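You operate a simulated robot arm through the tools that you are given. There is no shell and no other tool.

Carry out the task below with a simulated two-armed robot. There is one attempt and no reset: what you move stays moved.

## Task
Draw the breadboard out to mark 60 and aim its camera.
Fine: free the breadboard's knob, slide, lock it; free the camera's brass knob, swing the camera toward the amber can on the stack till the camera's lamp lights, lock it. Keep the camera's height.

The check looks at the end state, three seconds after you hand in, the way a careful person would. Anything else that was tipped, shoved, dropped, spilled or broken makes it a failure.

## Robot
Two 7-joint arms with fingered hands on one trunk that stands fixed in place. Base frame: the origin is at the foot of the trunk, x ahead of it, y to its left, z up. Units: m, rad, N and s.
The left shoulder is at [0.02, 0.208, 1.238], the right one opposite. Payload 5 kg a hand.
The TCP of each hand is the grasp point between the finger pads, 0.048 m short of the fingertips. In the tool frame z runs along the fingers and y along their closing line. Largest opening 0.16 m; the body of the gripper starts 0.056 m behind the TCP. The gripper is a hand of 4 fingers: y runs from the thumb to the fingers, the wrist lies at [-0.026, -0.142, -0.252] in the tool frame, and closing takes about 1.5 s.
Orientation is told as [roll, pitch, yaw] about the base's x, y, z axes, in that order, counted from this pose: with the fingers straight down and the wrist toward the robot, the tool's x, y and z point along [0, 1, 0], [1, 0, 0] and [0, 0, -1] of the base frame.

## Interface
- The arms move only by the tool jog_arm. It takes "left_plan", "right_plan" or both (then of equal length, played together; a hand with none holds still); each is a list of rows, each a list of 6 numbers: the shift along the tool's x, y, z in mm, then the turn, a rotation vector about the tool's x, y, z in rad. In form: [[dx, dy, dz, wx, wy, wz], ...]. A call has 1 to 20 rows; each row is the pose to reach, as a shift and turn from the pose commanded when the call began, along the tool's axes at that moment. "left_grip" and "right_grip" are, for a hand that has rows, the finger opening in mm, from 0 to 160, set as the call begins (left out, the last holds). Each row takes 0.2 s and may step no farther than 0.05 m and 0.15 rad from the row before; otherwise, or with a gripper value out of range, the whole call is refused. A pose out of reach is approached as far as the arm can. The call stops where the force on the tool passes 60 N (or 10 N more than at its start, if that is more) or the arm is blocked; 0.2 s more then pass. The fingers move at their own pace (about 0.108 m/s each) and stop on an object; they squeeze with about 33 N. The grip force told is the motor's: it shows also when the fingers shut on nothing. Time passes only in rows, and 0.2 s behind the last, so rows that repeat a pose let the fingers close. The reply holds the time, the measured pose of the TCP, the force on the tool along the base axes, the opening and the grip force, in the units named above and with some noise, with the torque about the TCP (base axes, N m) and any sound that the robot's microphone picked up, and new pictures: "pictures" is both (left out), scene, wrist or none (wrist: the cameras of the hands that moved).
- Cameras (640 x 400 px; columns grow to the right, rows downward): "scene" is now at [0.1182, 0.008, 1.4389]; the picture's right is [0.06, -1.00, 0.00], its down [-0.51, -0.03, -0.86] and it looks along [0.86, 0.06, -0.51] (base axes); focal length 312 px, centre (320, 200). "left" rides on the left gripper at [-0.087, -0.132, -0.189] in its tool frame; the picture's right is [-0.83, -0.26, 0.49], its down [0.51, -0.71, 0.49] and it looks along [0.22, 0.66, 0.72] (tool axes); focal length 238 px, centre (320, 200). "right" rides on the right gripper at [0.087, -0.133, -0.189] in its tool frame; the picture's right is [-0.83, 0.26, -0.49], its down [-0.51, -0.71, 0.49] and it looks along [-0.22, 0.66, 0.72] (tool axes); focal length 238 px, centre (320, 200). There is no depth. A picture from a camera that has moved, and an enlarged one, comes with that camera's place and axes in the base frame and with its lens. The place of the scene camera against the robot may be out by one fixed shift of up to 0.025 m in any direction.
- move_column(by): slides the trunk up (or, below 0, down) by that many m; the arms and the scene camera ride with it, the base frame stays. It gives what a move gives, with no picture.
- finger_targets(index, middle, ring, thumb_bend, thumb_turn, hand): sets how far each is bent, from 0 (flat) to 1 (curled in); at 0.3 the hand is open as for a grip, at 0.7 the pads meet at the TCP. One left out holds its place. A second passes; each finger stops where it meets its share of the squeeze, and holds until it gets a number again. A gripper value or a shape takes the hand back. It gives what a move gives, with no picture; readings hold the bend of each and the force on the fingers (four entries, about 0 where the hand has none), thumb and palm. thumb_turn goes from beside the hand (0) to across from the fingers (1), as for a grip.
- set_grasp(shape, hand): the hand has 4 fingers and takes this shape, open, in about a second: jaw (thumb against the fingers, like two jaws); tri (thumb and two fingers); tip (a fingertip pinch); poke (one finger out to press); point (the index stretched); flat (the hand flat); cup (the hand cupped); fist (a fist). The gripper value then closes the fingers along that shape, each until it touches; the sizes above hold for jaw. It gives what a move gives, with no picture.
- aim_head(pan, tilt): turns the head with the scene camera to pan (to the left, within 1.501 rad either way) and tilt (down, from -0.506 to 1.204), counted from straight ahead of the robot. It gives what a move gives, and a new picture of the scene camera.
- enlarge(camera, box): a new picture of the part [left, top, right, bottom] of that camera's present view, enlarged. It takes no simulated time.
- job_done(): hands the job in; it is judged then, once.

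Places have to be worked out from the pictures, the camera data and where the tool is seen. Open the grippers and draw the arms clear of the work before you hand the job in, unless the task says otherwise.

The tools are called as name(argument=value, ...) on one line, values as JSON. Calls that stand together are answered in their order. jog_arm: Moves the arms, as the interface text tells. Its arguments: {"type":"object","properties":{"left_plan":{"type":"array","items":{"type":"array","items":{"type":"number"}}},"left_grip":{"type":"number"},"right_plan":{"type":"array","items":{"type":"array","items":{"type":"number"}}},"right_grip":{"type":"number"},"pictures":{"type":"string","enum":["both","scene","wrist","none"]}},"required":[]} The other tools are called the same way: move_column (by) slides the trunk up or down; set_grasp (shape, hand) gives the hand a shape; finger_targets (index, middle, ring, thumb_bend, thumb_turn, hand) moves the fingers one by one; aim_head (pan, tilt) turns the head that bears the scene camera; enlarge (camera, box) takes an enlarged picture of a part of a camera's view; job_done () hands the job in.

At the start:

```text
time: 0.0
left_tcp_pos: [0.6892, 0.3072, 1.2138]
left_orientation: [-0.001, 0.0, -0.001]
left_force: [-0.2, -0.2, 0.5]
left_wrist_torque: [0.02, 0.02, 0.0]
left_opening: 0.1596
left_finger_force: 0.0
left_shape: jaw
left_bend: [0.3, 0.3, 0.3, 0.3, 0.98]
left_finger forces: [0.0, 0.0, 0.0, 0.1, 0.1, 0.0]
right_tcp_pos: [0.5989, -0.2203, 1.1526]
right_orientation: [-0.001, 0.002, 0.0]
right_force: [-0.1, 0.2, -0.4]
right_wrist_torque: [0.0, -0.01, -0.02]
right_opening: 0.1596
right_finger_force: 0.0
right_shape: jaw
right_bend: [0.3, 0.3, 0.3, 0.3, 0.98]
right_finger forces: [0.0, 0.0, 0.1, 0.1, 0.0, 0.0]
trunk travel left (down, up): [-0.24, 0.45]
head pan, tilt: [0.065, 0.538]
```

scene: 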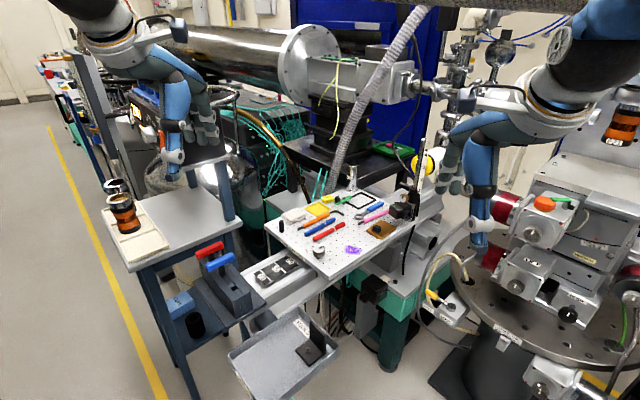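
right: 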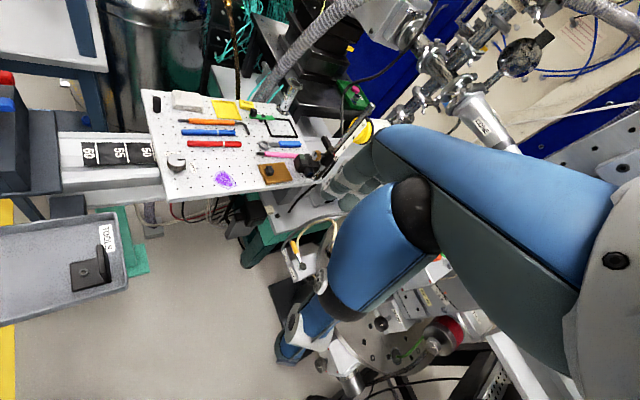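
left: 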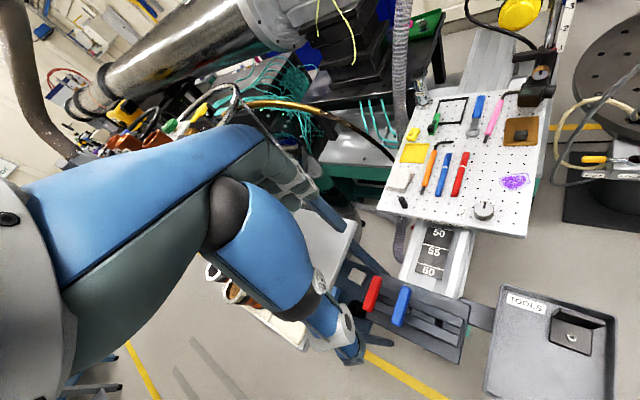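

I see a white perforated breadboard on a rail with a scale (50/55/60), a knob at its front corner, and a camera on a post at its far right corner. I'll enlarge the views before I move anything.

enlarge(camera="scene", box=[240, 120, 480, 300])

enlarge(camera="left", box=[360, 60, 600, 300])

enlarge(camera="right", box=[40, 60, 360, 260])

enlarge(camera="scene", box=[80, 150, 320, 340])

```text
2.22 times, centred on (360, 210) of scene
camera zoom: at [0.1182, 0.008, 1.4389], right [0.06, -1.0, 0.0], down [-0.51, -0.03, -0.86], along [0.86, 0.06, -0.51], focal length 694 px, centre (231, 178)
```

zoom: 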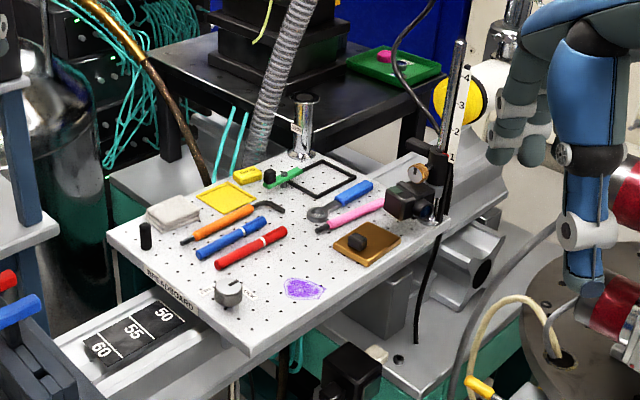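

```text
1.67 times, centred on (480, 180) of left
camera zoom: at [0.5576, 0.2205, 1.4026], right [-0.26, -0.83, -0.49], down [-0.71, 0.51, -0.49], along [0.66, 0.22, -0.72], focal length 397 px, centre (53, 233)
```

zoom: 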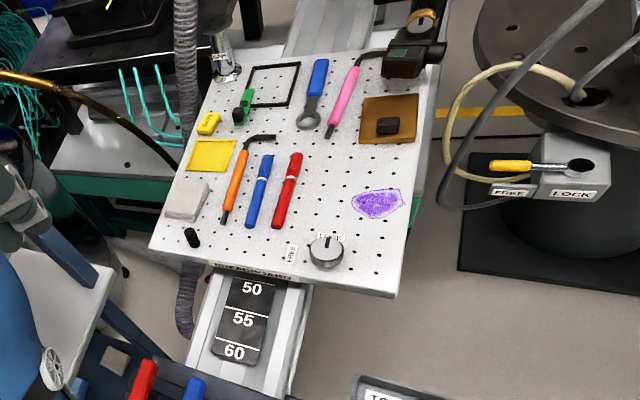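

```text
2.00 times, centred on (200, 160) of right
camera zoom: at [0.467, -0.1332, 1.3409], right [0.26, -0.83, 0.49], down [-0.71, -0.51, -0.49], along [0.66, -0.22, -0.72], focal length 477 px, centre (560, 280)
```

zoom: 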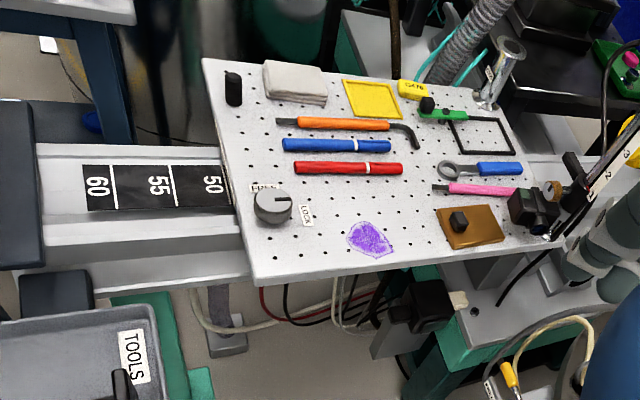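

```text
2.11 times, centred on (200, 245) of scene
camera zoom: at [0.1182, 0.008, 1.4389], right [0.06, -1.0, 0.0], down [-0.51, -0.03, -0.86], along [0.86, 0.06, -0.51], focal length 658 px, centre (573, 105)
```

zoom: 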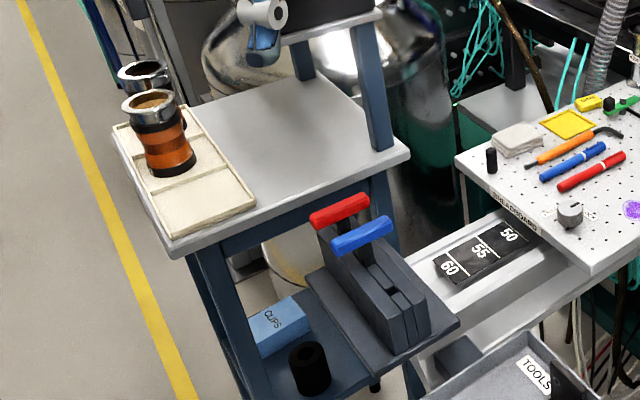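

The breadboard knob carries FREE and LOCK labels. Next I need to find the amber can "on the stack", so I'll enlarge the right part of the scene and the camera on its post.

enlarge(camera="scene", box=[440, 40, 640, 220])

enlarge(camera="scene", box=[350, 120, 450, 250])

enlarge(camera="left", box=[490, 0, 600, 100])

enlarge(camera="right", box=[150, 140, 230, 200])

enlarge(camera="right", box=[230, 100, 390, 220])

```text
2.22 times, centred on (540, 130) of scene
camera zoom: at [0.1182, 0.008, 1.4389], right [0.06, -1.0, 0.0], down [-0.51, -0.03, -0.86], along [0.86, 0.06, -0.51], focal length 694 px, centre (-169, 356)
```

zoom: 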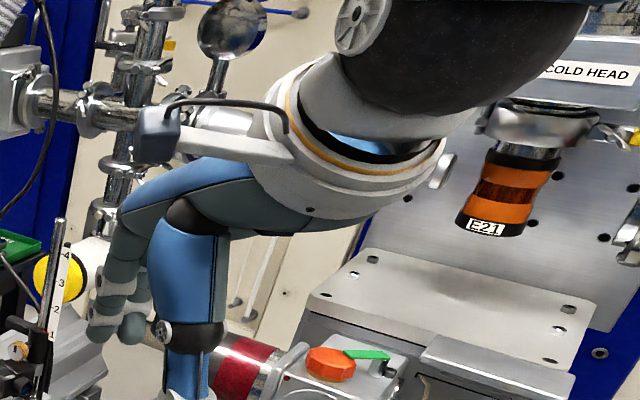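

```text
3.08 times, centred on (400, 185) of scene
camera zoom: at [0.1182, 0.008, 1.4389], right [0.06, -1.0, 0.0], down [-0.51, -0.03, -0.86], along [0.86, 0.06, -0.51], focal length 961 px, centre (74, 246)
```

zoom: 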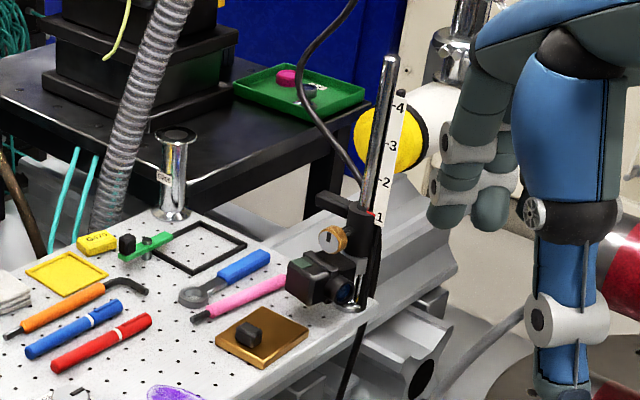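

```text
4.00 times, centred on (545, 50) of left
camera zoom: at [0.5576, 0.2205, 1.4026], right [-0.26, -0.83, -0.49], down [-0.71, 0.51, -0.49], along [0.66, 0.22, -0.72], focal length 953 px, centre (-580, 800)
```

zoom: 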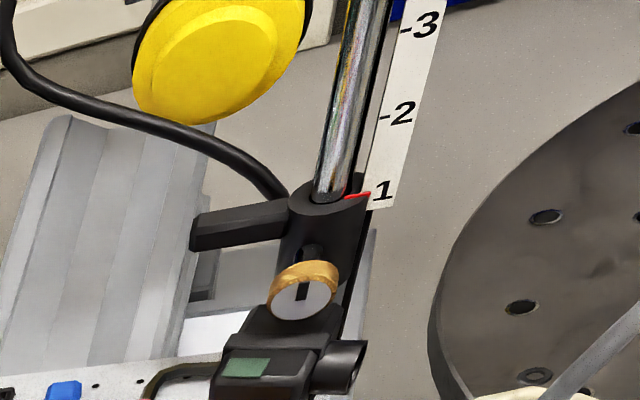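

```text
6.67 times, centred on (190, 170) of right
camera zoom: at [0.467, -0.1332, 1.3409], right [0.26, -0.83, 0.49], down [-0.71, -0.51, -0.49], along [0.66, -0.22, -0.72], focal length 1589 px, centre (1187, 400)
```

zoom: 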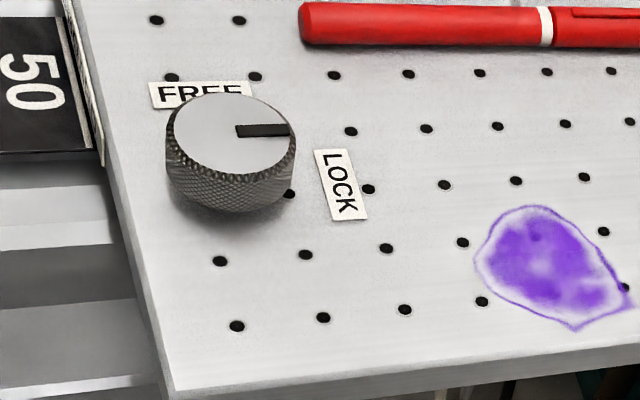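

```text
3.33 times, centred on (310, 160) of right
camera zoom: at [0.467, -0.1332, 1.3409], right [0.26, -0.83, 0.49], down [-0.71, -0.51, -0.49], along [0.66, -0.22, -0.72], focal length 794 px, centre (353, 333)
```

zoom: 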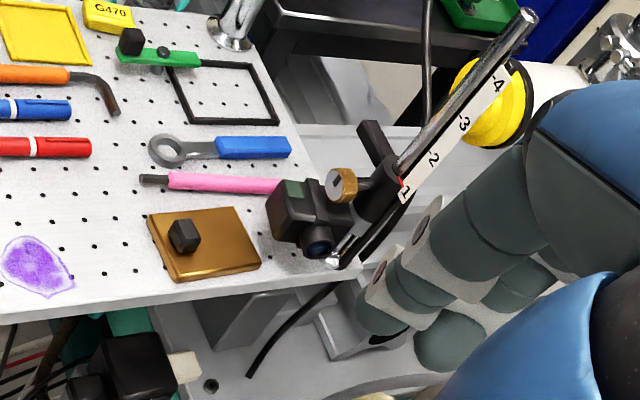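

By triangulation from the three cameras, the breadboard knob is at about [0.78, 0.054, 0.865], and the rail runs diagonally toward the robot and to its left, with marks about 5 cm apart. I'll turn the head right to look at the amber can and its surroundings.

aim_head(pan=-0.6, tilt=0.4)

enlarge(camera="left", box=[400, 200, 500, 290])

enlarge(camera="right", box=[60, 120, 180, 200])

```text
time: 1.0
left_tcp_pos: [0.6898, 0.307, 1.2145]
left_orientation: [0.0, -0.002, 0.002]
left_force: [0.1, 0.3, 1.0]
left_wrist_torque: [0.03, 0.03, -0.02]
left_opening: 0.1596
left_finger_force: 0.0
left_shape: jaw
left_bend: [0.3, 0.3, 0.3, 0.3, 0.98]
left_finger forces: [0.1, 0.0, 0.0, 0.1, 0.1, 0.0]
right_tcp_pos: [0.6001, -0.2207, 1.1508]
right_orientation: [0.0, -0.001, 0.001]
right_force: [-0.2, -0.4, -0.3]
right_wrist_torque: [0.02, 0.0, -0.02]
right_opening: 0.1596
right_finger_force: 0.1
right_shape: jaw
right_bend: [0.3, 0.3, 0.3, 0.3, 0.98]
right_finger forces: [0.0, 0.1, 0.0, 0.0, 0.0, 0.0]
trunk travel left (down, up): [-0.24, 0.45]
head pan, tilt: [-0.6, 0.4]
camera scene: at [0.1048, -0.0501, 1.4515], right [-0.56, -0.83, 0.0], down [-0.32, 0.22, -0.92], along [0.76, -0.52, -0.39], focal length 312 px, centre (320, 200)
```

scene: 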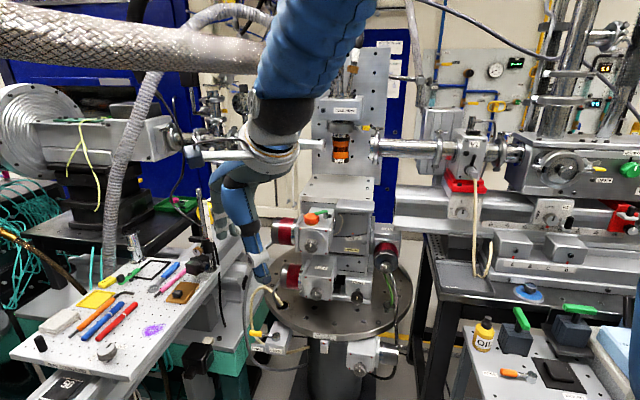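

```text
4.44 times, centred on (450, 245) of left
camera zoom: at [0.5576, 0.2205, 1.4026], right [-0.26, -0.83, -0.49], down [-0.71, 0.51, -0.49], along [0.66, 0.22, -0.72], focal length 1059 px, centre (-258, 0)
```

zoom: 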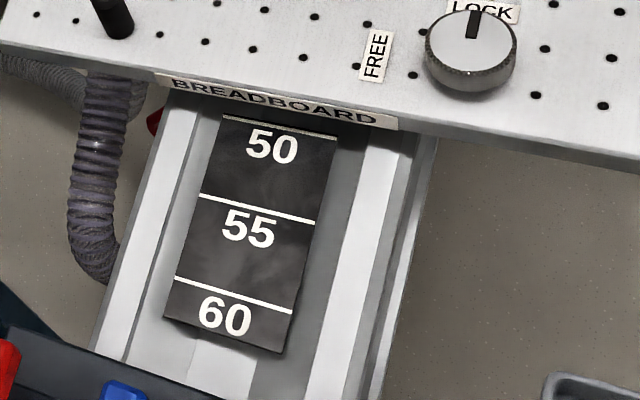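

```text
5.00 times, centred on (120, 160) of right
camera zoom: at [0.467, -0.1332, 1.3409], right [0.26, -0.83, 0.49], down [-0.71, -0.51, -0.49], along [0.66, -0.22, -0.72], focal length 1192 px, centre (1320, 400)
```

zoom: 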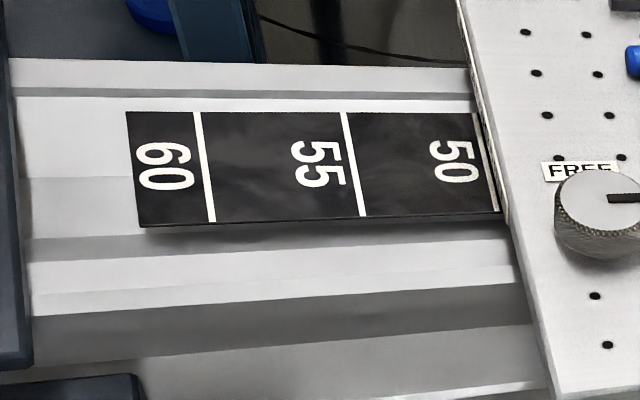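

The board edge sits on the 50 line now, so it has to travel about 10 cm to the 60 line. I'll look closer at the stack and the camera from this view.

enlarge(camera="scene", box=[270, 80, 410, 320])

enlarge(camera="scene", box=[30, 180, 270, 400])

aim_head(pan=0.5, tilt=0.7)

```text
1.67 times, centred on (340, 200) of scene
camera zoom: at [0.1048, -0.0501, 1.4515], right [-0.56, -0.83, 0.0], down [-0.32, 0.22, -0.92], along [0.76, -0.52, -0.39], focal length 521 px, centre (287, 200)
```

zoom: 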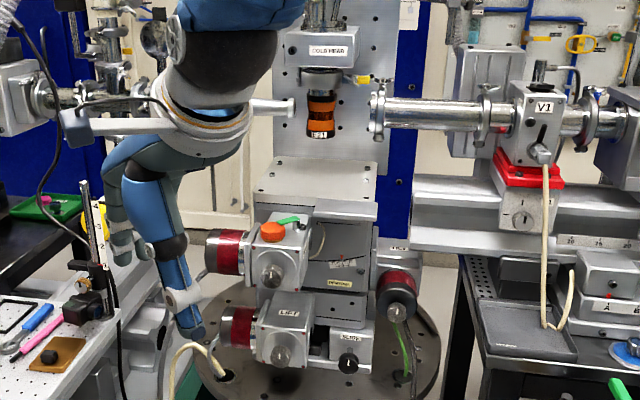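

```text
1.82 times, centred on (150, 290) of scene
camera zoom: at [0.1048, -0.0501, 1.4515], right [-0.56, -0.83, 0.0], down [-0.32, 0.22, -0.92], along [0.76, -0.52, -0.39], focal length 568 px, centre (629, 36)
```

zoom: 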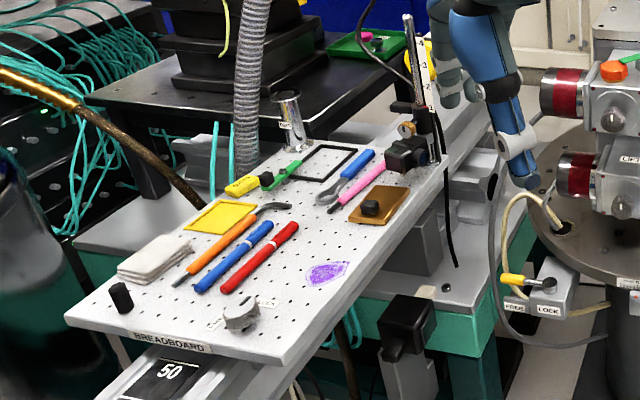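

```text
time: 2.4
left_tcp_pos: [0.6896, 0.3065, 1.2141]
left_orientation: [0.0, 0.0, 0.0]
left_force: [-0.1, -0.4, -0.4]
left_wrist_torque: [0.01, 0.03, -0.01]
left_opening: 0.1599
left_finger_force: 0.1
left_shape: jaw
left_bend: [0.3, 0.3, 0.3, 0.3, 0.98]
left_finger forces: [0.0, 0.1, 0.0, 0.0, 0.0, 0.0]
right_tcp_pos: [0.5997, -0.22, 1.1518]
right_orientation: [0.0, 0.0, 0.0]
right_force: [0.0, 0.1, 0.1]
right_wrist_torque: [0.01, 0.01, 0.0]
right_opening: 0.1597
right_finger_force: 0.1
right_shape: jaw
right_bend: [0.3, 0.3, 0.3, 0.3, 0.98]
right_finger forces: [0.0, 0.0, 0.1, 0.0, 0.0, 0.1]
trunk travel left (down, up): [-0.24, 0.45]
head pan, tilt: [0.499, 0.7]
camera scene: at [0.1029, 0.0428, 1.4246], right [0.48, -0.88, 0.0], down [-0.57, -0.31, -0.76], along [0.67, 0.37, -0.64], focal length 312 px, centre (320, 200)
```

scene: 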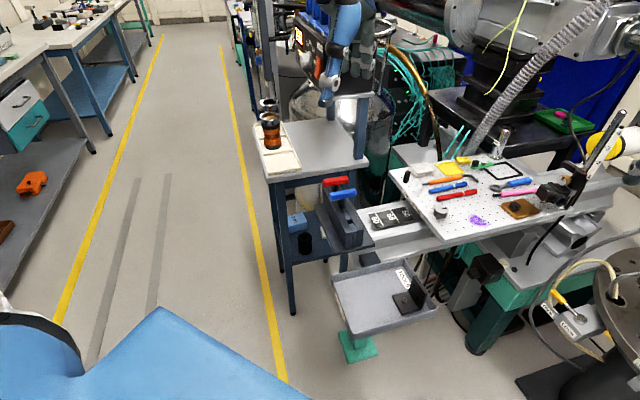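

The board's pointer is on LOCK and FREE is 90° counter-clockwise from it. I'll aim the head at the board and take close enlargements of both knobs.

aim_head(pan=-0.1, tilt=0.6)

enlarge(camera="scene", box=[300, 130, 400, 200])

enlarge(camera="scene", box=[200, 160, 360, 260])

enlarge(camera="right", box=[280, 100, 360, 190])

```text
time: 3.4
left_tcp_pos: [0.6907, 0.3064, 1.2143]
left_orientation: [0.0, 0.0, 0.001]
left_force: [-0.4, 0.4, -0.4]
left_wrist_torque: [0.0, 0.02, 0.01]
left_opening: 0.1597
left_finger_force: 0.0
left_shape: jaw
left_bend: [0.3, 0.3, 0.3, 0.3, 0.98]
left_finger forces: [0.0, 0.1, 0.0, 0.0, 0.1, 0.0]
right_tcp_pos: [0.5999, -0.2209, 1.1513]
right_orientation: [0.0, -0.001, 0.002]
right_force: [0.5, 0.0, -0.3]
right_wrist_torque: [-0.01, -0.01, 0.0]
right_opening: 0.1595
right_finger_force: 0.1
right_shape: jaw
right_bend: [0.3, 0.3, 0.3, 0.3, 0.98]
right_finger forces: [0.0, 0.0, 0.0, 0.1, 0.0, 0.0]
trunk travel left (down, up): [-0.24, 0.45]
head pan, tilt: [-0.099, 0.6]
camera scene: at [0.1162, -0.0065, 1.4332], right [-0.1, -1.0, 0.0], down [-0.56, 0.06, -0.82], along [0.82, -0.08, -0.57], focal length 312 px, centre (320, 200)
```

scene: 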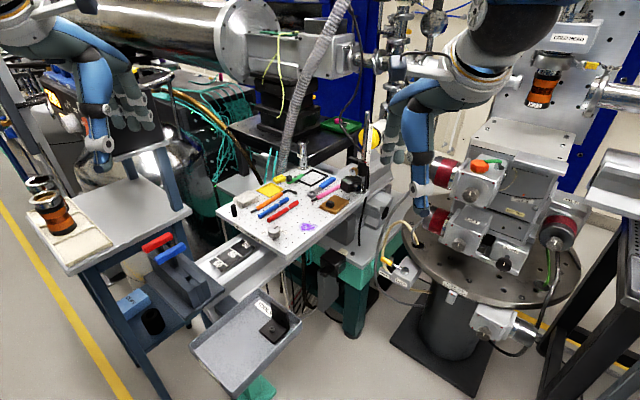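

```text
5.71 times, centred on (350, 165) of scene
camera zoom: at [0.1162, -0.0065, 1.4332], right [-0.1, -1.0, 0.0], down [-0.56, 0.06, -0.82], along [0.82, -0.08, -0.57], focal length 1786 px, centre (149, 400)
```

zoom: 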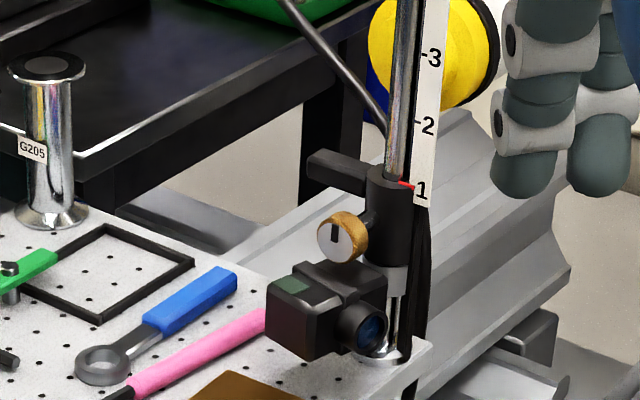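

```text
4.00 times, centred on (280, 210) of scene
camera zoom: at [0.1162, -0.0065, 1.4332], right [-0.1, -1.0, 0.0], down [-0.56, 0.06, -0.82], along [0.82, -0.08, -0.57], focal length 1250 px, centre (480, 160)
```

zoom: 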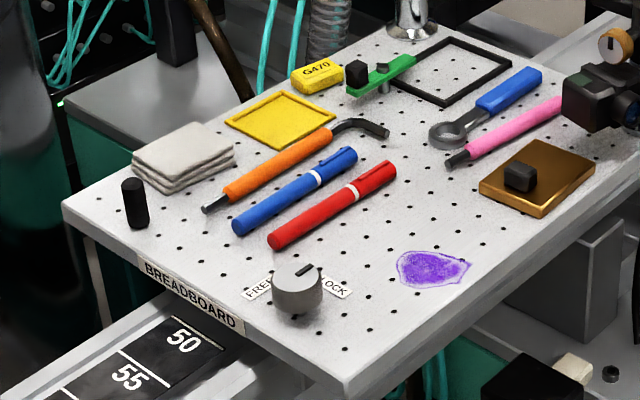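

```text
4.44 times, centred on (320, 145) of right
camera zoom: at [0.467, -0.1332, 1.3409], right [0.26, -0.83, 0.49], down [-0.71, -0.51, -0.49], along [0.66, -0.22, -0.72], focal length 1059 px, centre (320, 444)
```

zoom: 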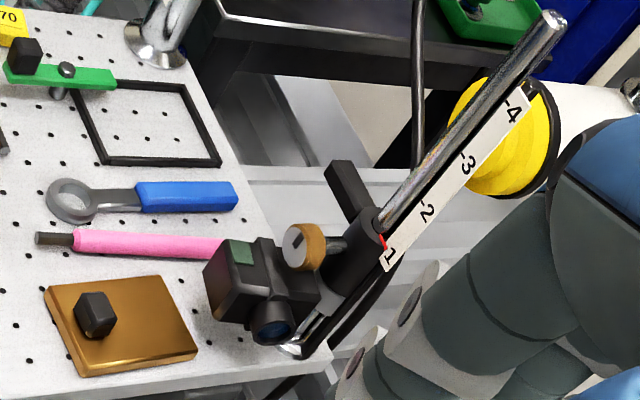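

The brass knob is on a collar beside the post, facing the robot, with its slot pointing up; the collar also has a black side bar. I'll put the left hand in a fingertip shape and aim the head at it to see how the fingertips lie.

set_grasp(hand="left", shape="tip")

jog_arm(left_plan=[[0, 0, 0, 0, 0, 0], [0, 0, 0, 0, 0, 0], [0, 0, 0, 0, 0, 0], [0, 0, 0, 0, 0, 0]], left_grip=35, pictures="wrist")

aim_head(pan=0.45, tilt=0.35)

```text
time: 4.3
left_tcp_pos: [0.6894, 0.3058, 1.2142]
left_orientation: [-0.002, 0.0, -0.001]
left_force: [-0.3, 0.8, 0.1]
left_wrist_torque: [0.03, -0.01, 0.02]
left_opening: 0.1596
left_finger_force: 0.1
left_shape: tip
left_bend: [0.3, 0.98, 0.99, 0.3, 0.98]
left_finger forces: [0.0, 0.0, 0.0, 0.1, 0.1, 0.0]
right_tcp_pos: [0.5998, -0.22, 1.152]
right_orientation: [-0.002, -0.001, 0.0]
right_force: [-0.6, -0.4, -0.5]
right_wrist_torque: [-0.02, -0.03, 0.01]
right_opening: 0.1598
right_finger_force: 0.0
right_shape: jaw
right_bend: [0.3, 0.3, 0.3, 0.3, 0.98]
right_finger forces: [0.0, 0.0, 0.1, 0.0, 0.1, 0.1]
trunk travel left (down, up): [-0.24, 0.45]
head pan, tilt: [-0.099, 0.6]
```

```text
time: 5.3
left_tcp_pos: [0.69, 0.3074, 1.2141]
left_orientation: [0.002, 0.0, -0.001]
left_force: [1.1, 0.2, -0.6]
left_wrist_torque: [0.0, -0.02, 0.01]
left_opening: 0.0356
left_finger_force: 0.1
left_shape: tip
left_bend: [0.72, 0.98, 0.99, 0.74, 1.0]
left_finger forces: [0.0, 0.0, 0.0, 0.0, 0.0, 0.0]
right_tcp_pos: [0.5987, -0.2208, 1.1524]
right_orientation: [0.0, -0.002, 0.0]
right_force: [0.1, -0.2, -0.6]
right_wrist_torque: [0.01, 0.02, 0.03]
right_opening: 0.1595
right_finger_force: 0.1
right_shape: jaw
right_bend: [0.3, 0.3, 0.3, 0.3, 0.98]
right_finger forces: [0.1, 0.0, 0.0, 0.1, 0.0, 0.1]
trunk travel left (down, up): [-0.24, 0.45]
head pan, tilt: [-0.099, 0.6]
camera left: at [0.5575, 0.2205, 1.4026], right [-0.26, -0.83, -0.49], down [-0.71, 0.51, -0.49], along [0.66, 0.22, -0.72], focal length 238 px, centre (320, 200)
```

left: 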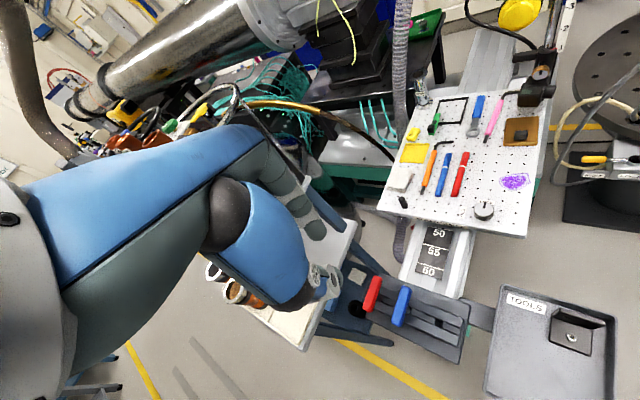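

```text
time: 6.2
left_tcp_pos: [0.6899, 0.3064, 1.2128]
left_orientation: [-0.001, 0.001, -0.002]
left_force: [0.3, 0.3, -0.1]
left_wrist_torque: [-0.03, 0.02, -0.01]
left_opening: 0.0355
left_finger_force: 0.0
left_shape: tip
left_bend: [0.72, 0.98, 0.99, 0.74, 1.0]
left_finger forces: [0.1, 0.1, 0.1, 0.1, 0.0, 0.1]
right_tcp_pos: [0.5997, -0.2198, 1.1508]
right_orientation: [-0.001, 0.001, 0.0]
right_force: [0.1, -0.9, -0.7]
right_wrist_torque: [0.0, -0.01, -0.02]
right_opening: 0.1595
right_finger_force: 0.0
right_shape: jaw
right_bend: [0.3, 0.3, 0.3, 0.3, 0.98]
right_finger forces: [0.0, 0.0, 0.0, 0.0, 0.0, 0.0]
trunk travel left (down, up): [-0.24, 0.45]
head pan, tilt: [0.45, 0.351]
camera scene: at [0.1121, 0.0426, 1.456], right [0.43, -0.9, 0.0], down [-0.31, -0.15, -0.94], along [0.85, 0.41, -0.34], focal length 312 px, centre (320, 200)
```

scene: 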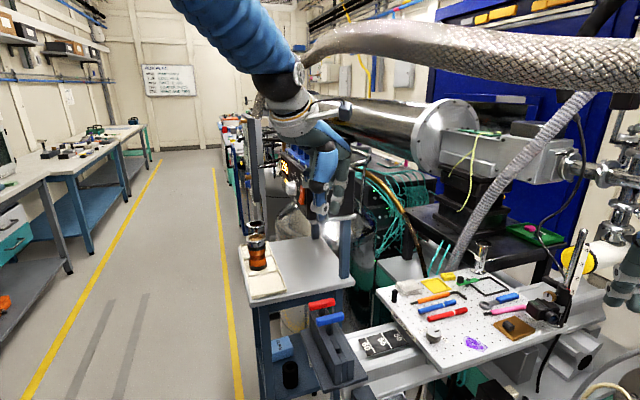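

I'll enlarge the hand to see its fingertips against the reported TCP.

enlarge(camera="scene", box=[260, 80, 380, 250])

enlarge(camera="left", box=[180, 120, 380, 330])

```text
2.35 times, centred on (320, 165) of scene
camera zoom: at [0.1121, 0.0426, 1.456], right [0.43, -0.9, 0.0], down [-0.31, -0.15, -0.94], along [0.85, 0.41, -0.34], focal length 735 px, centre (320, 282)
```

zoom: 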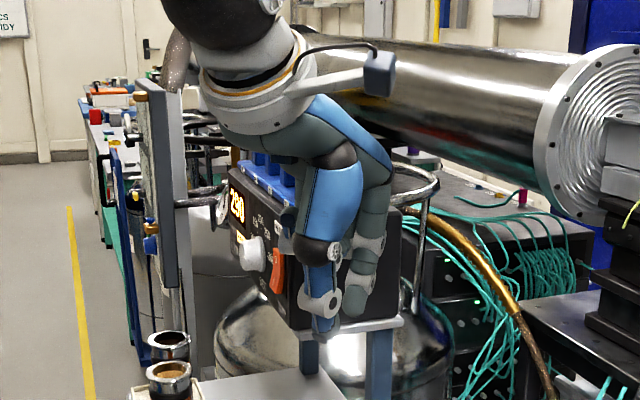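

```text
1.90 times, centred on (280, 225) of left
camera zoom: at [0.5575, 0.2205, 1.4026], right [-0.26, -0.83, -0.49], down [-0.71, 0.51, -0.49], along [0.66, 0.22, -0.72], focal length 454 px, centre (396, 152)
```

zoom: 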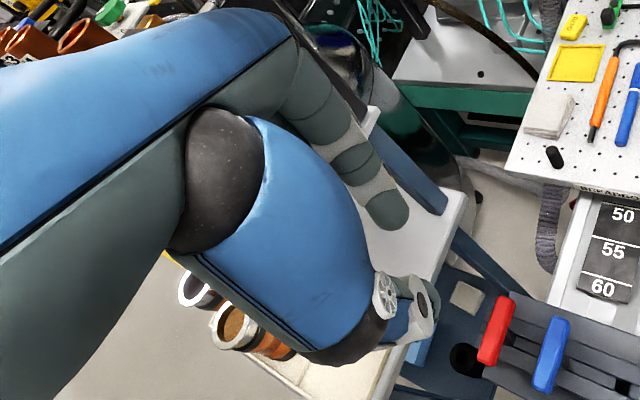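

The fingertips reach about 45 mm below the TCP, as stated. I'll move the left hand above the breadboard knob at about z = 1.04, with the wrist yawed about −0.95 so there is room for a 90° counter-clockwise turn.

jog_arm(left_plan=[[-31, 11, 21, 0, 0, 0.119], [-63, 23, 43, 0, 0, 0.238], [-95, 34, 65, 0, 0, 0.356], [-126, 46, 86, 0, 0, 0.475], [-158, 57, 108, 0, 0, 0.594], [-190, 69, 130, 0, 0, 0.713], [-221, 80, 152, 0, 0, 0.831], [-253, 92, 173, 0, 0, 0.95], [-253, 92, 173, 0, 0, 0.95]], left_grip=70, pictures="wrist")

aim_head(pan=0.08, tilt=0.6)

```text
time: 8.2
left_tcp_pos: [0.779, 0.055, 1.0412]
left_orientation: [0.0, -0.001, -0.95]
left_force: [-0.2, 0.9, -0.2]
left_wrist_torque: [-0.03, -0.07, 0.04]
left_opening: 0.0698
left_finger_force: 0.1
left_shape: tip
left_bend: [0.73, 0.98, 0.99, 0.72, 1.0]
left_finger forces: [0.0, 0.0, 0.0, 0.0, 0.0, 0.1]
right_tcp_pos: [0.5984, -0.219, 1.1521]
right_orientation: [0.001, -0.001, 0.0]
right_force: [-0.8, 0.3, -0.2]
right_wrist_torque: [-0.06, -0.06, 0.01]
right_opening: 0.1597
right_finger_force: 0.3
right_shape: jaw
right_bend: [0.3, 0.3, 0.3, 0.3, 0.98]
right_finger forces: [0.1, 0.0, 0.1, 0.0, 0.0, 0.0]
trunk travel left (down, up): [-0.24, 0.45]
head pan, tilt: [0.45, 0.351]
camera left: at [0.6329, 0.1132, 1.229], right [-0.83, -0.27, -0.49], down [0.0, 0.87, -0.49], along [0.56, -0.41, -0.72], focal length 238 px, centre (320, 200)
```

left: 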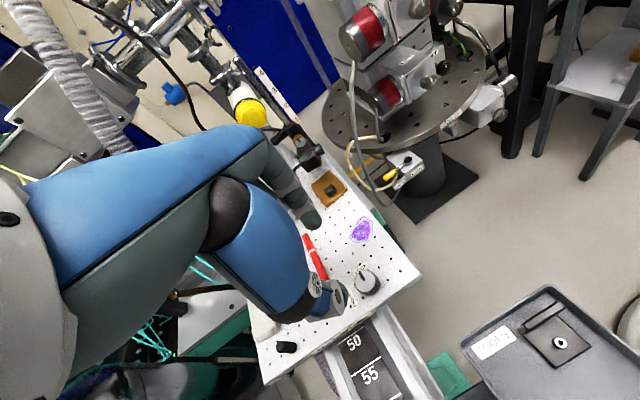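

```text
time: 9.1
left_tcp_pos: [0.7817, 0.0559, 1.0392]
left_orientation: [0.001, -0.002, -0.95]
left_force: [0.4, -0.4, 1.0]
left_wrist_torque: [0.0, -0.02, 0.0]
left_opening: 0.0699
left_finger_force: 0.1
left_shape: tip
left_bend: [0.73, 0.98, 0.99, 0.72, 1.0]
left_finger forces: [0.1, 0.1, 0.0, 0.1, 0.0, 0.1]
right_tcp_pos: [0.6001, -0.221, 1.1515]
right_orientation: [-0.001, 0.0, 0.0]
right_force: [0.1, 0.4, 0.0]
right_wrist_torque: [0.03, 0.02, -0.01]
right_opening: 0.1596
right_finger_force: 0.1
right_shape: jaw
right_bend: [0.3, 0.3, 0.3, 0.3, 0.98]
right_finger forces: [0.0, 0.1, 0.0, 0.0, 0.1, 0.0]
trunk travel left (down, up): [-0.24, 0.45]
head pan, tilt: [0.08, 0.6]
camera scene: at [0.1163, 0.0094, 1.4333], right [0.08, -1.0, 0.0], down [-0.56, -0.05, -0.83], along [0.82, 0.07, -0.56], focal length 312 px, centre (320, 200)
```

scene: 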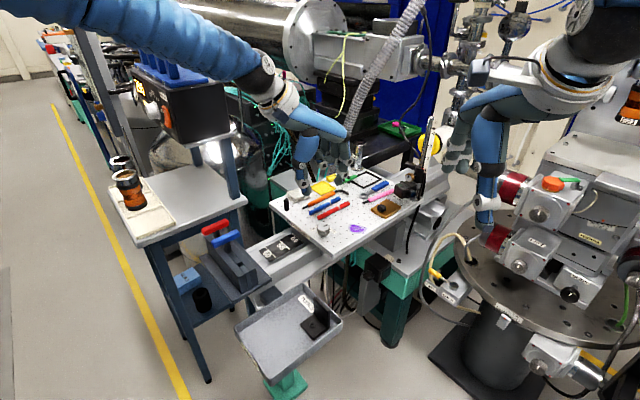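

I'll enlarge both views to see where the fingertips are relative to the knob.

enlarge(camera="left", box=[220, 160, 440, 370])

enlarge(camera="scene", box=[240, 90, 420, 260])

enlarge(camera="right", box=[120, 60, 280, 210])

```text
1.90 times, centred on (330, 265) of left
camera zoom: at [0.634, 0.1126, 1.2283], right [-0.83, -0.28, -0.49], down [0.0, 0.87, -0.49], along [0.56, -0.41, -0.72], focal length 454 px, centre (301, 76)
```

zoom: 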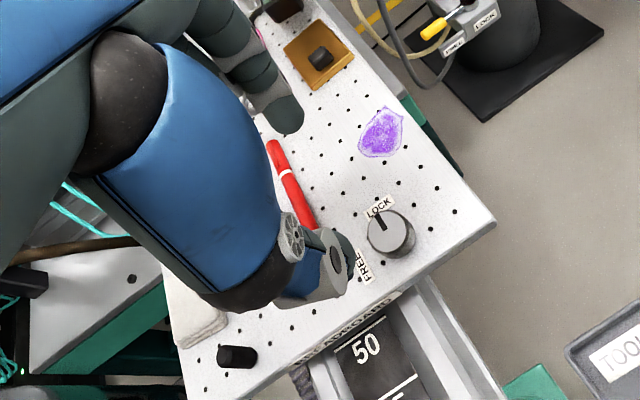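

```text
2.35 times, centred on (330, 175) of scene
camera zoom: at [0.1163, 0.0094, 1.4333], right [0.08, -1.0, 0.0], down [-0.56, -0.05, -0.83], along [0.82, 0.07, -0.56], focal length 735 px, centre (296, 259)
```

zoom: 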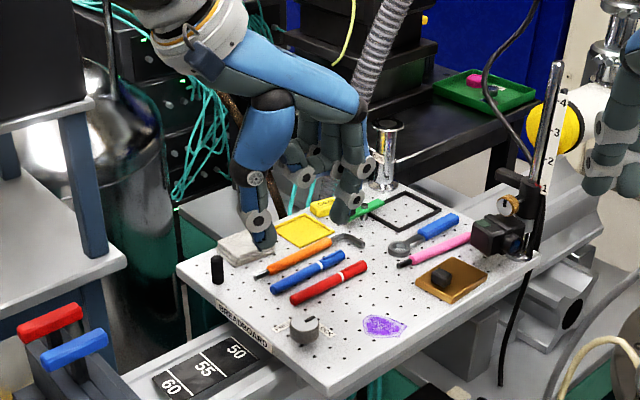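

```text
2.67 times, centred on (200, 135) of right
camera zoom: at [0.4669, -0.1332, 1.3409], right [0.26, -0.83, 0.49], down [-0.71, -0.51, -0.49], along [0.66, -0.22, -0.72], focal length 636 px, centre (640, 373)
```

zoom: 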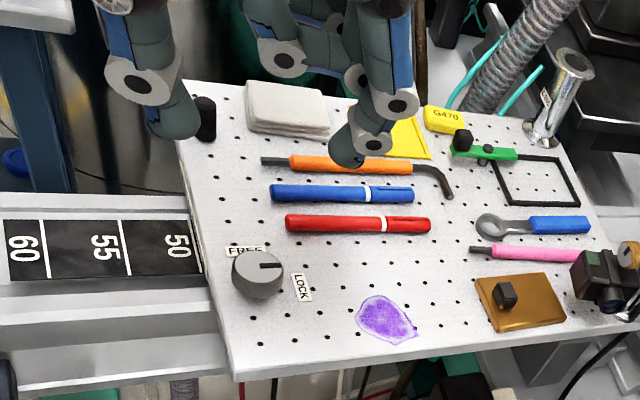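

The right wrist camera shows the thumb and index straddling a point about 45 mm below the TCP. The knob top triangulates to about [0.782, 0.0525, 0.869] and the board top to about z = 0.832. I'll descend until the fingertips are just above the knob, then check.

jog_arm(left_plan=[[0, 1, 30, 0, 0, 0], [-1, 2, 60, 0, 0, 0], [-1, 3, 90, 0, 0, 0], [-1, 3, 112, 0, 0, 0], [-1, 3, 112, 0, 0, 0]], pictures="wrist")

enlarge(camera="right", box=[120, 80, 280, 210])

enlarge(camera="scene", box=[270, 150, 390, 260])

```text
time: 10.3
left_tcp_pos: [0.7828, 0.0515, 0.9277]
left_orientation: [0.0, 0.001, -0.949]
left_force: [0.4, 0.0, 0.0]
left_wrist_torque: [-0.01, 0.0, -0.06]
left_opening: 0.0698
left_finger_force: 0.1
left_shape: tip
left_bend: [0.73, 0.98, 0.99, 0.72, 1.0]
left_finger forces: [0.0, 0.0, 0.0, 0.0, 0.0, 0.0]
right_tcp_pos: [0.5993, -0.2201, 1.1517]
right_orientation: [0.0, 0.0, 0.0]
right_force: [0.5, 0.4, 0.0]
right_wrist_torque: [0.02, 0.02, -0.05]
right_opening: 0.1598
right_finger_force: 0.1
right_shape: jaw
right_bend: [0.3, 0.3, 0.3, 0.3, 0.98]
right_finger forces: [0.0, 0.1, 0.1, 0.1, 0.0, 0.0]
trunk travel left (down, up): [-0.24, 0.45]
head pan, tilt: [0.08, 0.6]
camera left: at [0.6356, 0.1089, 1.1165], right [-0.83, -0.28, -0.49], down [0.0, 0.87, -0.49], along [0.56, -0.41, -0.72], focal length 238 px, centre (320, 200)
```

left: 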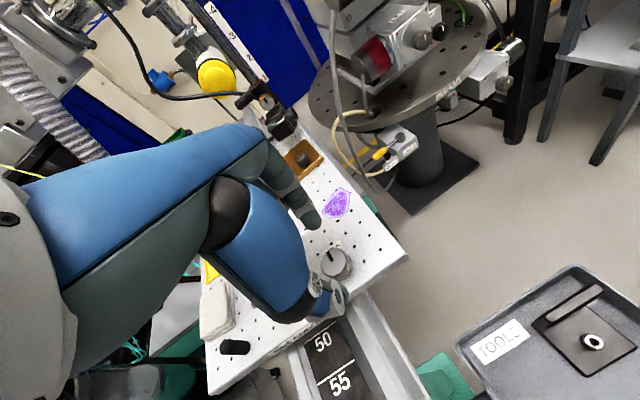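

```text
3.08 times, centred on (200, 145) of right
camera zoom: at [0.4668, -0.1334, 1.3409], right [0.26, -0.83, 0.49], down [-0.71, -0.51, -0.49], along [0.66, -0.22, -0.72], focal length 733 px, centre (689, 369)
```

zoom: 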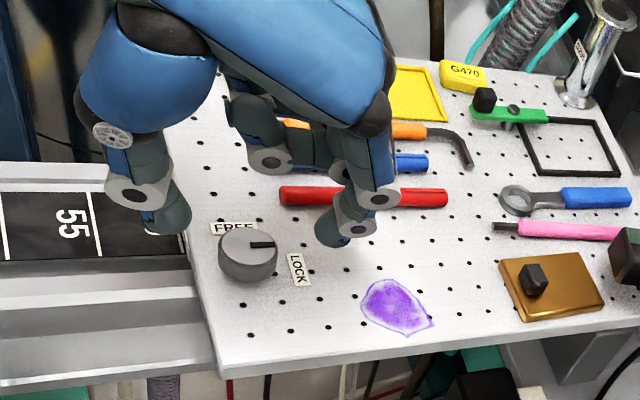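

```text
3.64 times, centred on (330, 205) of scene
camera zoom: at [0.1161, 0.0091, 1.4333], right [0.08, -1.0, 0.0], down [-0.56, -0.05, -0.82], along [0.82, 0.07, -0.57], focal length 1136 px, centre (284, 182)
```

zoom: 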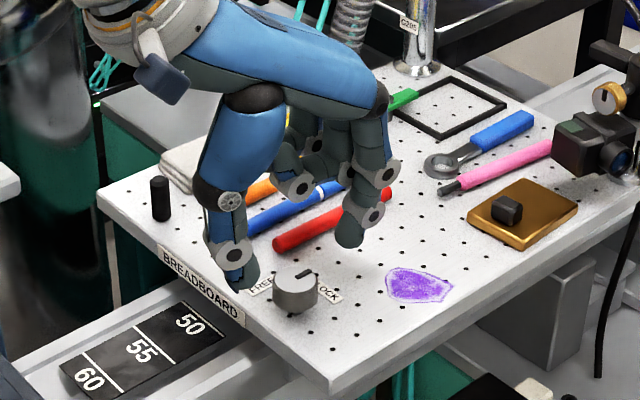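

The fingertips straddle the knob and the curled fingers stay above the pens. I'll go down another 35 mm to fingertip height about 0.845, still clear of the board, and close gently on the knob.

jog_arm(left_plan=[[0, -1, 12, 0, 0, 0], [0, -1, 24, 0, 0, 0], [0, -1, 35, 0, 0, 0], [0, -1, 35, 0, 0, 0]], pictures="none")

enlarge(camera="scene", box=[270, 150, 390, 260])

enlarge(camera="right", box=[140, 100, 240, 200])

```text
time: 11.3
left_tcp_pos: [0.7823, 0.0512, 0.8941]
left_orientation: [0.0, 0.001, -0.95]
left_force: [0.3, 0.0, 0.8]
left_wrist_torque: [0.03, -0.03, -0.01]
left_opening: 0.0695
left_finger_force: 0.1
left_shape: tip
left_bend: [0.73, 0.98, 0.99, 0.72, 1.0]
left_finger forces: [0.0, 0.0, 0.0, 0.0, 0.0, 0.0]
right_tcp_pos: [0.6002, -0.221, 1.1522]
right_orientation: [0.001, 0.0, -0.001]
right_force: [0.4, 0.3, 0.6]
right_wrist_torque: [0.03, -0.01, 0.04]
right_opening: 0.1596
right_finger_force: 0.0
right_shape: jaw
right_bend: [0.3, 0.3, 0.3, 0.3, 0.98]
right_finger forces: [0.0, 0.0, 0.0, 0.0, 0.0, 0.0]
trunk travel left (down, up): [-0.24, 0.45]
head pan, tilt: [0.08, 0.6]
```

```text
3.64 times, centred on (330, 205) of scene
camera zoom: at [0.1162, 0.0091, 1.4333], right [0.08, -1.0, 0.0], down [-0.56, -0.05, -0.82], along [0.82, 0.07, -0.57], focal length 1136 px, centre (284, 182)
```

zoom: 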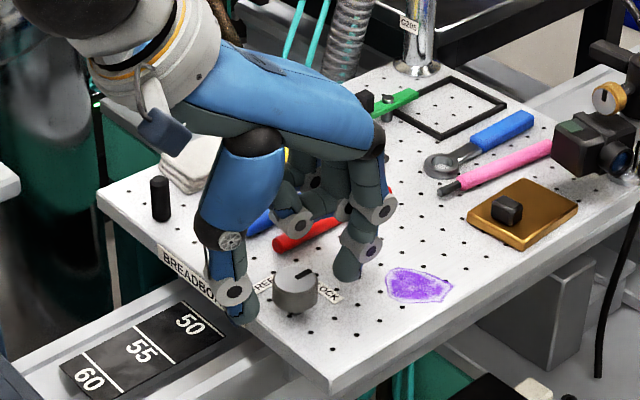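

```text
4.00 times, centred on (190, 150) of right
camera zoom: at [0.4668, -0.1334, 1.3409], right [0.26, -0.83, 0.49], down [-0.71, -0.51, -0.49], along [0.66, -0.22, -0.72], focal length 953 px, centre (840, 400)
```

zoom: 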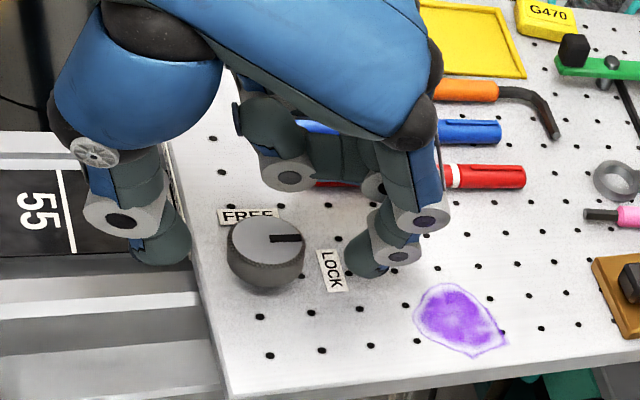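

The fingers are centred around the knob. Closing now.

jog_arm(left_plan=[[0, 0, 0, 0, 0, 0], [0, 0, 0, 0, 0, 0], [0, 0, 0, 0, 0, 0], [0, 0, 0, 0, 0, 0], [0, 0, 0, 0, 0, 0], [0, 0, 0, 0, 0, 0], [0, 0, 0, 0, 0, 0]], left_grip=0, pictures="none")

enlarge(camera="right", box=[140, 100, 240, 200])

enlarge(camera="scene", box=[270, 150, 390, 260])

```text
time: 12.9
left_tcp_pos: [0.7823, 0.0524, 0.8934]
left_orientation: [-0.001, 0.0, -0.951]
left_force: [1.3, 1.4, -4.4]
left_wrist_torque: [0.02, -0.08, 0.15]
left_opening: 0.0298
left_finger_force: 33.4
left_shape: tip
left_bend: [0.72, 1.0, 1.0, 0.74, 1.0]
left_finger forces: [28.6, 0.0, 0.0, 0.0, 28.9, 0.1]
right_tcp_pos: [0.5999, -0.2184, 1.1516]
right_orientation: [0.001, -0.001, 0.001]
right_force: [0.1, 0.5, 0.4]
right_wrist_torque: [-0.02, 0.01, -0.02]
right_opening: 0.1597
right_finger_force: 0.0
right_shape: jaw
right_bend: [0.3, 0.3, 0.3, 0.3, 0.98]
right_finger forces: [0.1, 0.0, 0.0, 0.0, 0.0, 0.1]
trunk travel left (down, up): [-0.24, 0.45]
head pan, tilt: [0.08, 0.6]
```

```text
4.00 times, centred on (190, 150) of right
camera zoom: at [0.4675, -0.1332, 1.3407], right [0.26, -0.83, 0.49], down [-0.71, -0.51, -0.49], along [0.66, -0.22, -0.72], focal length 953 px, centre (840, 400)
```

zoom: 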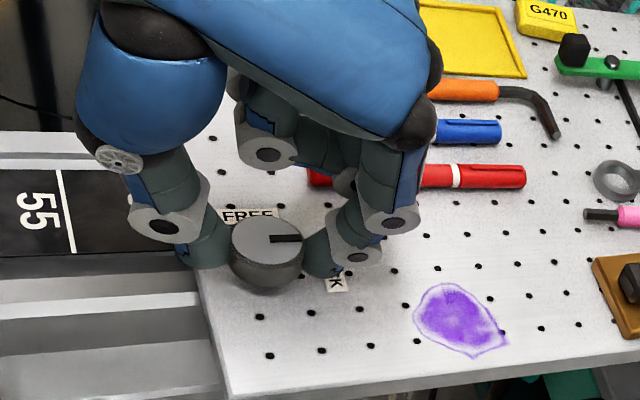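

```text
3.64 times, centred on (330, 205) of scene
camera zoom: at [0.1169, 0.0093, 1.4332], right [0.08, -1.0, 0.0], down [-0.56, -0.05, -0.82], along [0.82, 0.07, -0.57], focal length 1136 px, centre (284, 182)
```

zoom: 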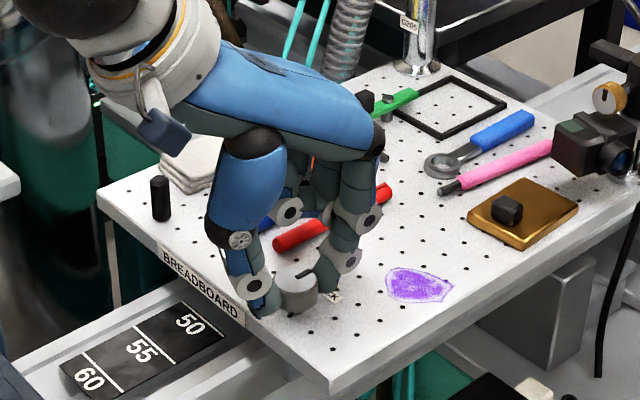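

The knob is gripped at about 29 N. I'll turn it counter-clockwise from above, toward FREE, in a first half turn while watching the torque.

jog_arm(left_plan=[[0, 0, 0, 0, 0, -0.12], [0, 0, 0, 0, 0, -0.24], [0, 0, 0, 0, 0, -0.36], [0, 0, 0, 0, 0, -0.48], [0, 0, 0, 0, 0, -0.6], [0, 0, 0, 0, 0, -0.72], [0, 0, 0, 0, 0, -0.8]], pictures="none")

enlarge(camera="right", box=[140, 100, 240, 200])

enlarge(camera="scene", box=[270, 150, 390, 260])

```text
time: 14.5
left_tcp_pos: [0.7827, 0.0523, 0.8929]
left_orientation: [0.0, -0.001, -0.146]
left_force: [4.2, -0.3, -6.0]
left_wrist_torque: [-0.09, -0.28, -0.04]
left_opening: 0.0294
left_finger_force: 33.8
left_shape: tip
left_bend: [0.72, 1.0, 1.0, 0.74, 1.0]
left_finger forces: [31.6, 0.0, 0.0, 0.0, 27.9, 0.0]
right_tcp_pos: [0.5998, -0.2215, 1.151]
right_orientation: [0.0, 0.002, -0.001]
right_force: [0.3, 0.6, 0.3]
right_wrist_torque: [-0.02, -0.03, -0.01]
right_opening: 0.1597
right_finger_force: 0.0
right_shape: jaw
right_bend: [0.3, 0.3, 0.3, 0.3, 0.98]
right_finger forces: [0.0, 0.0, 0.0, 0.0, 0.0, 0.0]
trunk travel left (down, up): [-0.24, 0.45]
head pan, tilt: [0.08, 0.6]
```

```text
4.00 times, centred on (190, 150) of right
camera zoom: at [0.4679, -0.1335, 1.3405], right [0.26, -0.83, 0.49], down [-0.71, -0.51, -0.49], along [0.66, -0.22, -0.72], focal length 953 px, centre (840, 400)
```

zoom: 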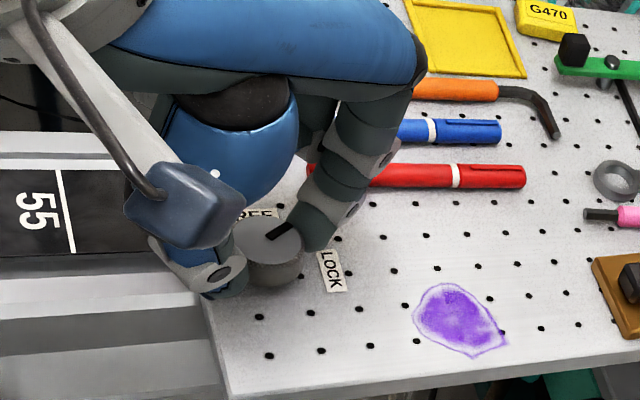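

```text
3.64 times, centred on (330, 205) of scene
camera zoom: at [0.1173, 0.0089, 1.4331], right [0.08, -1.0, 0.0], down [-0.56, -0.05, -0.82], along [0.82, 0.07, -0.57], focal length 1136 px, centre (284, 182)
```

zoom: 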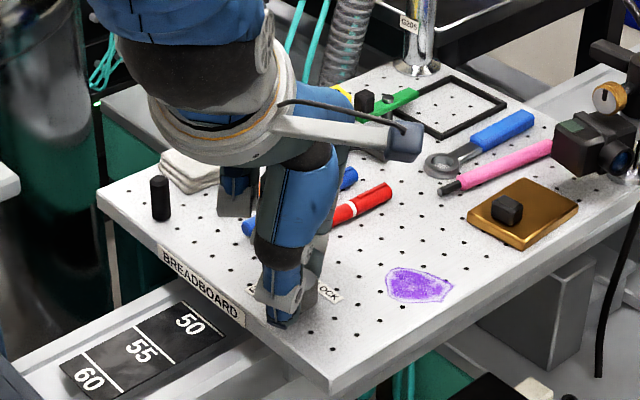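

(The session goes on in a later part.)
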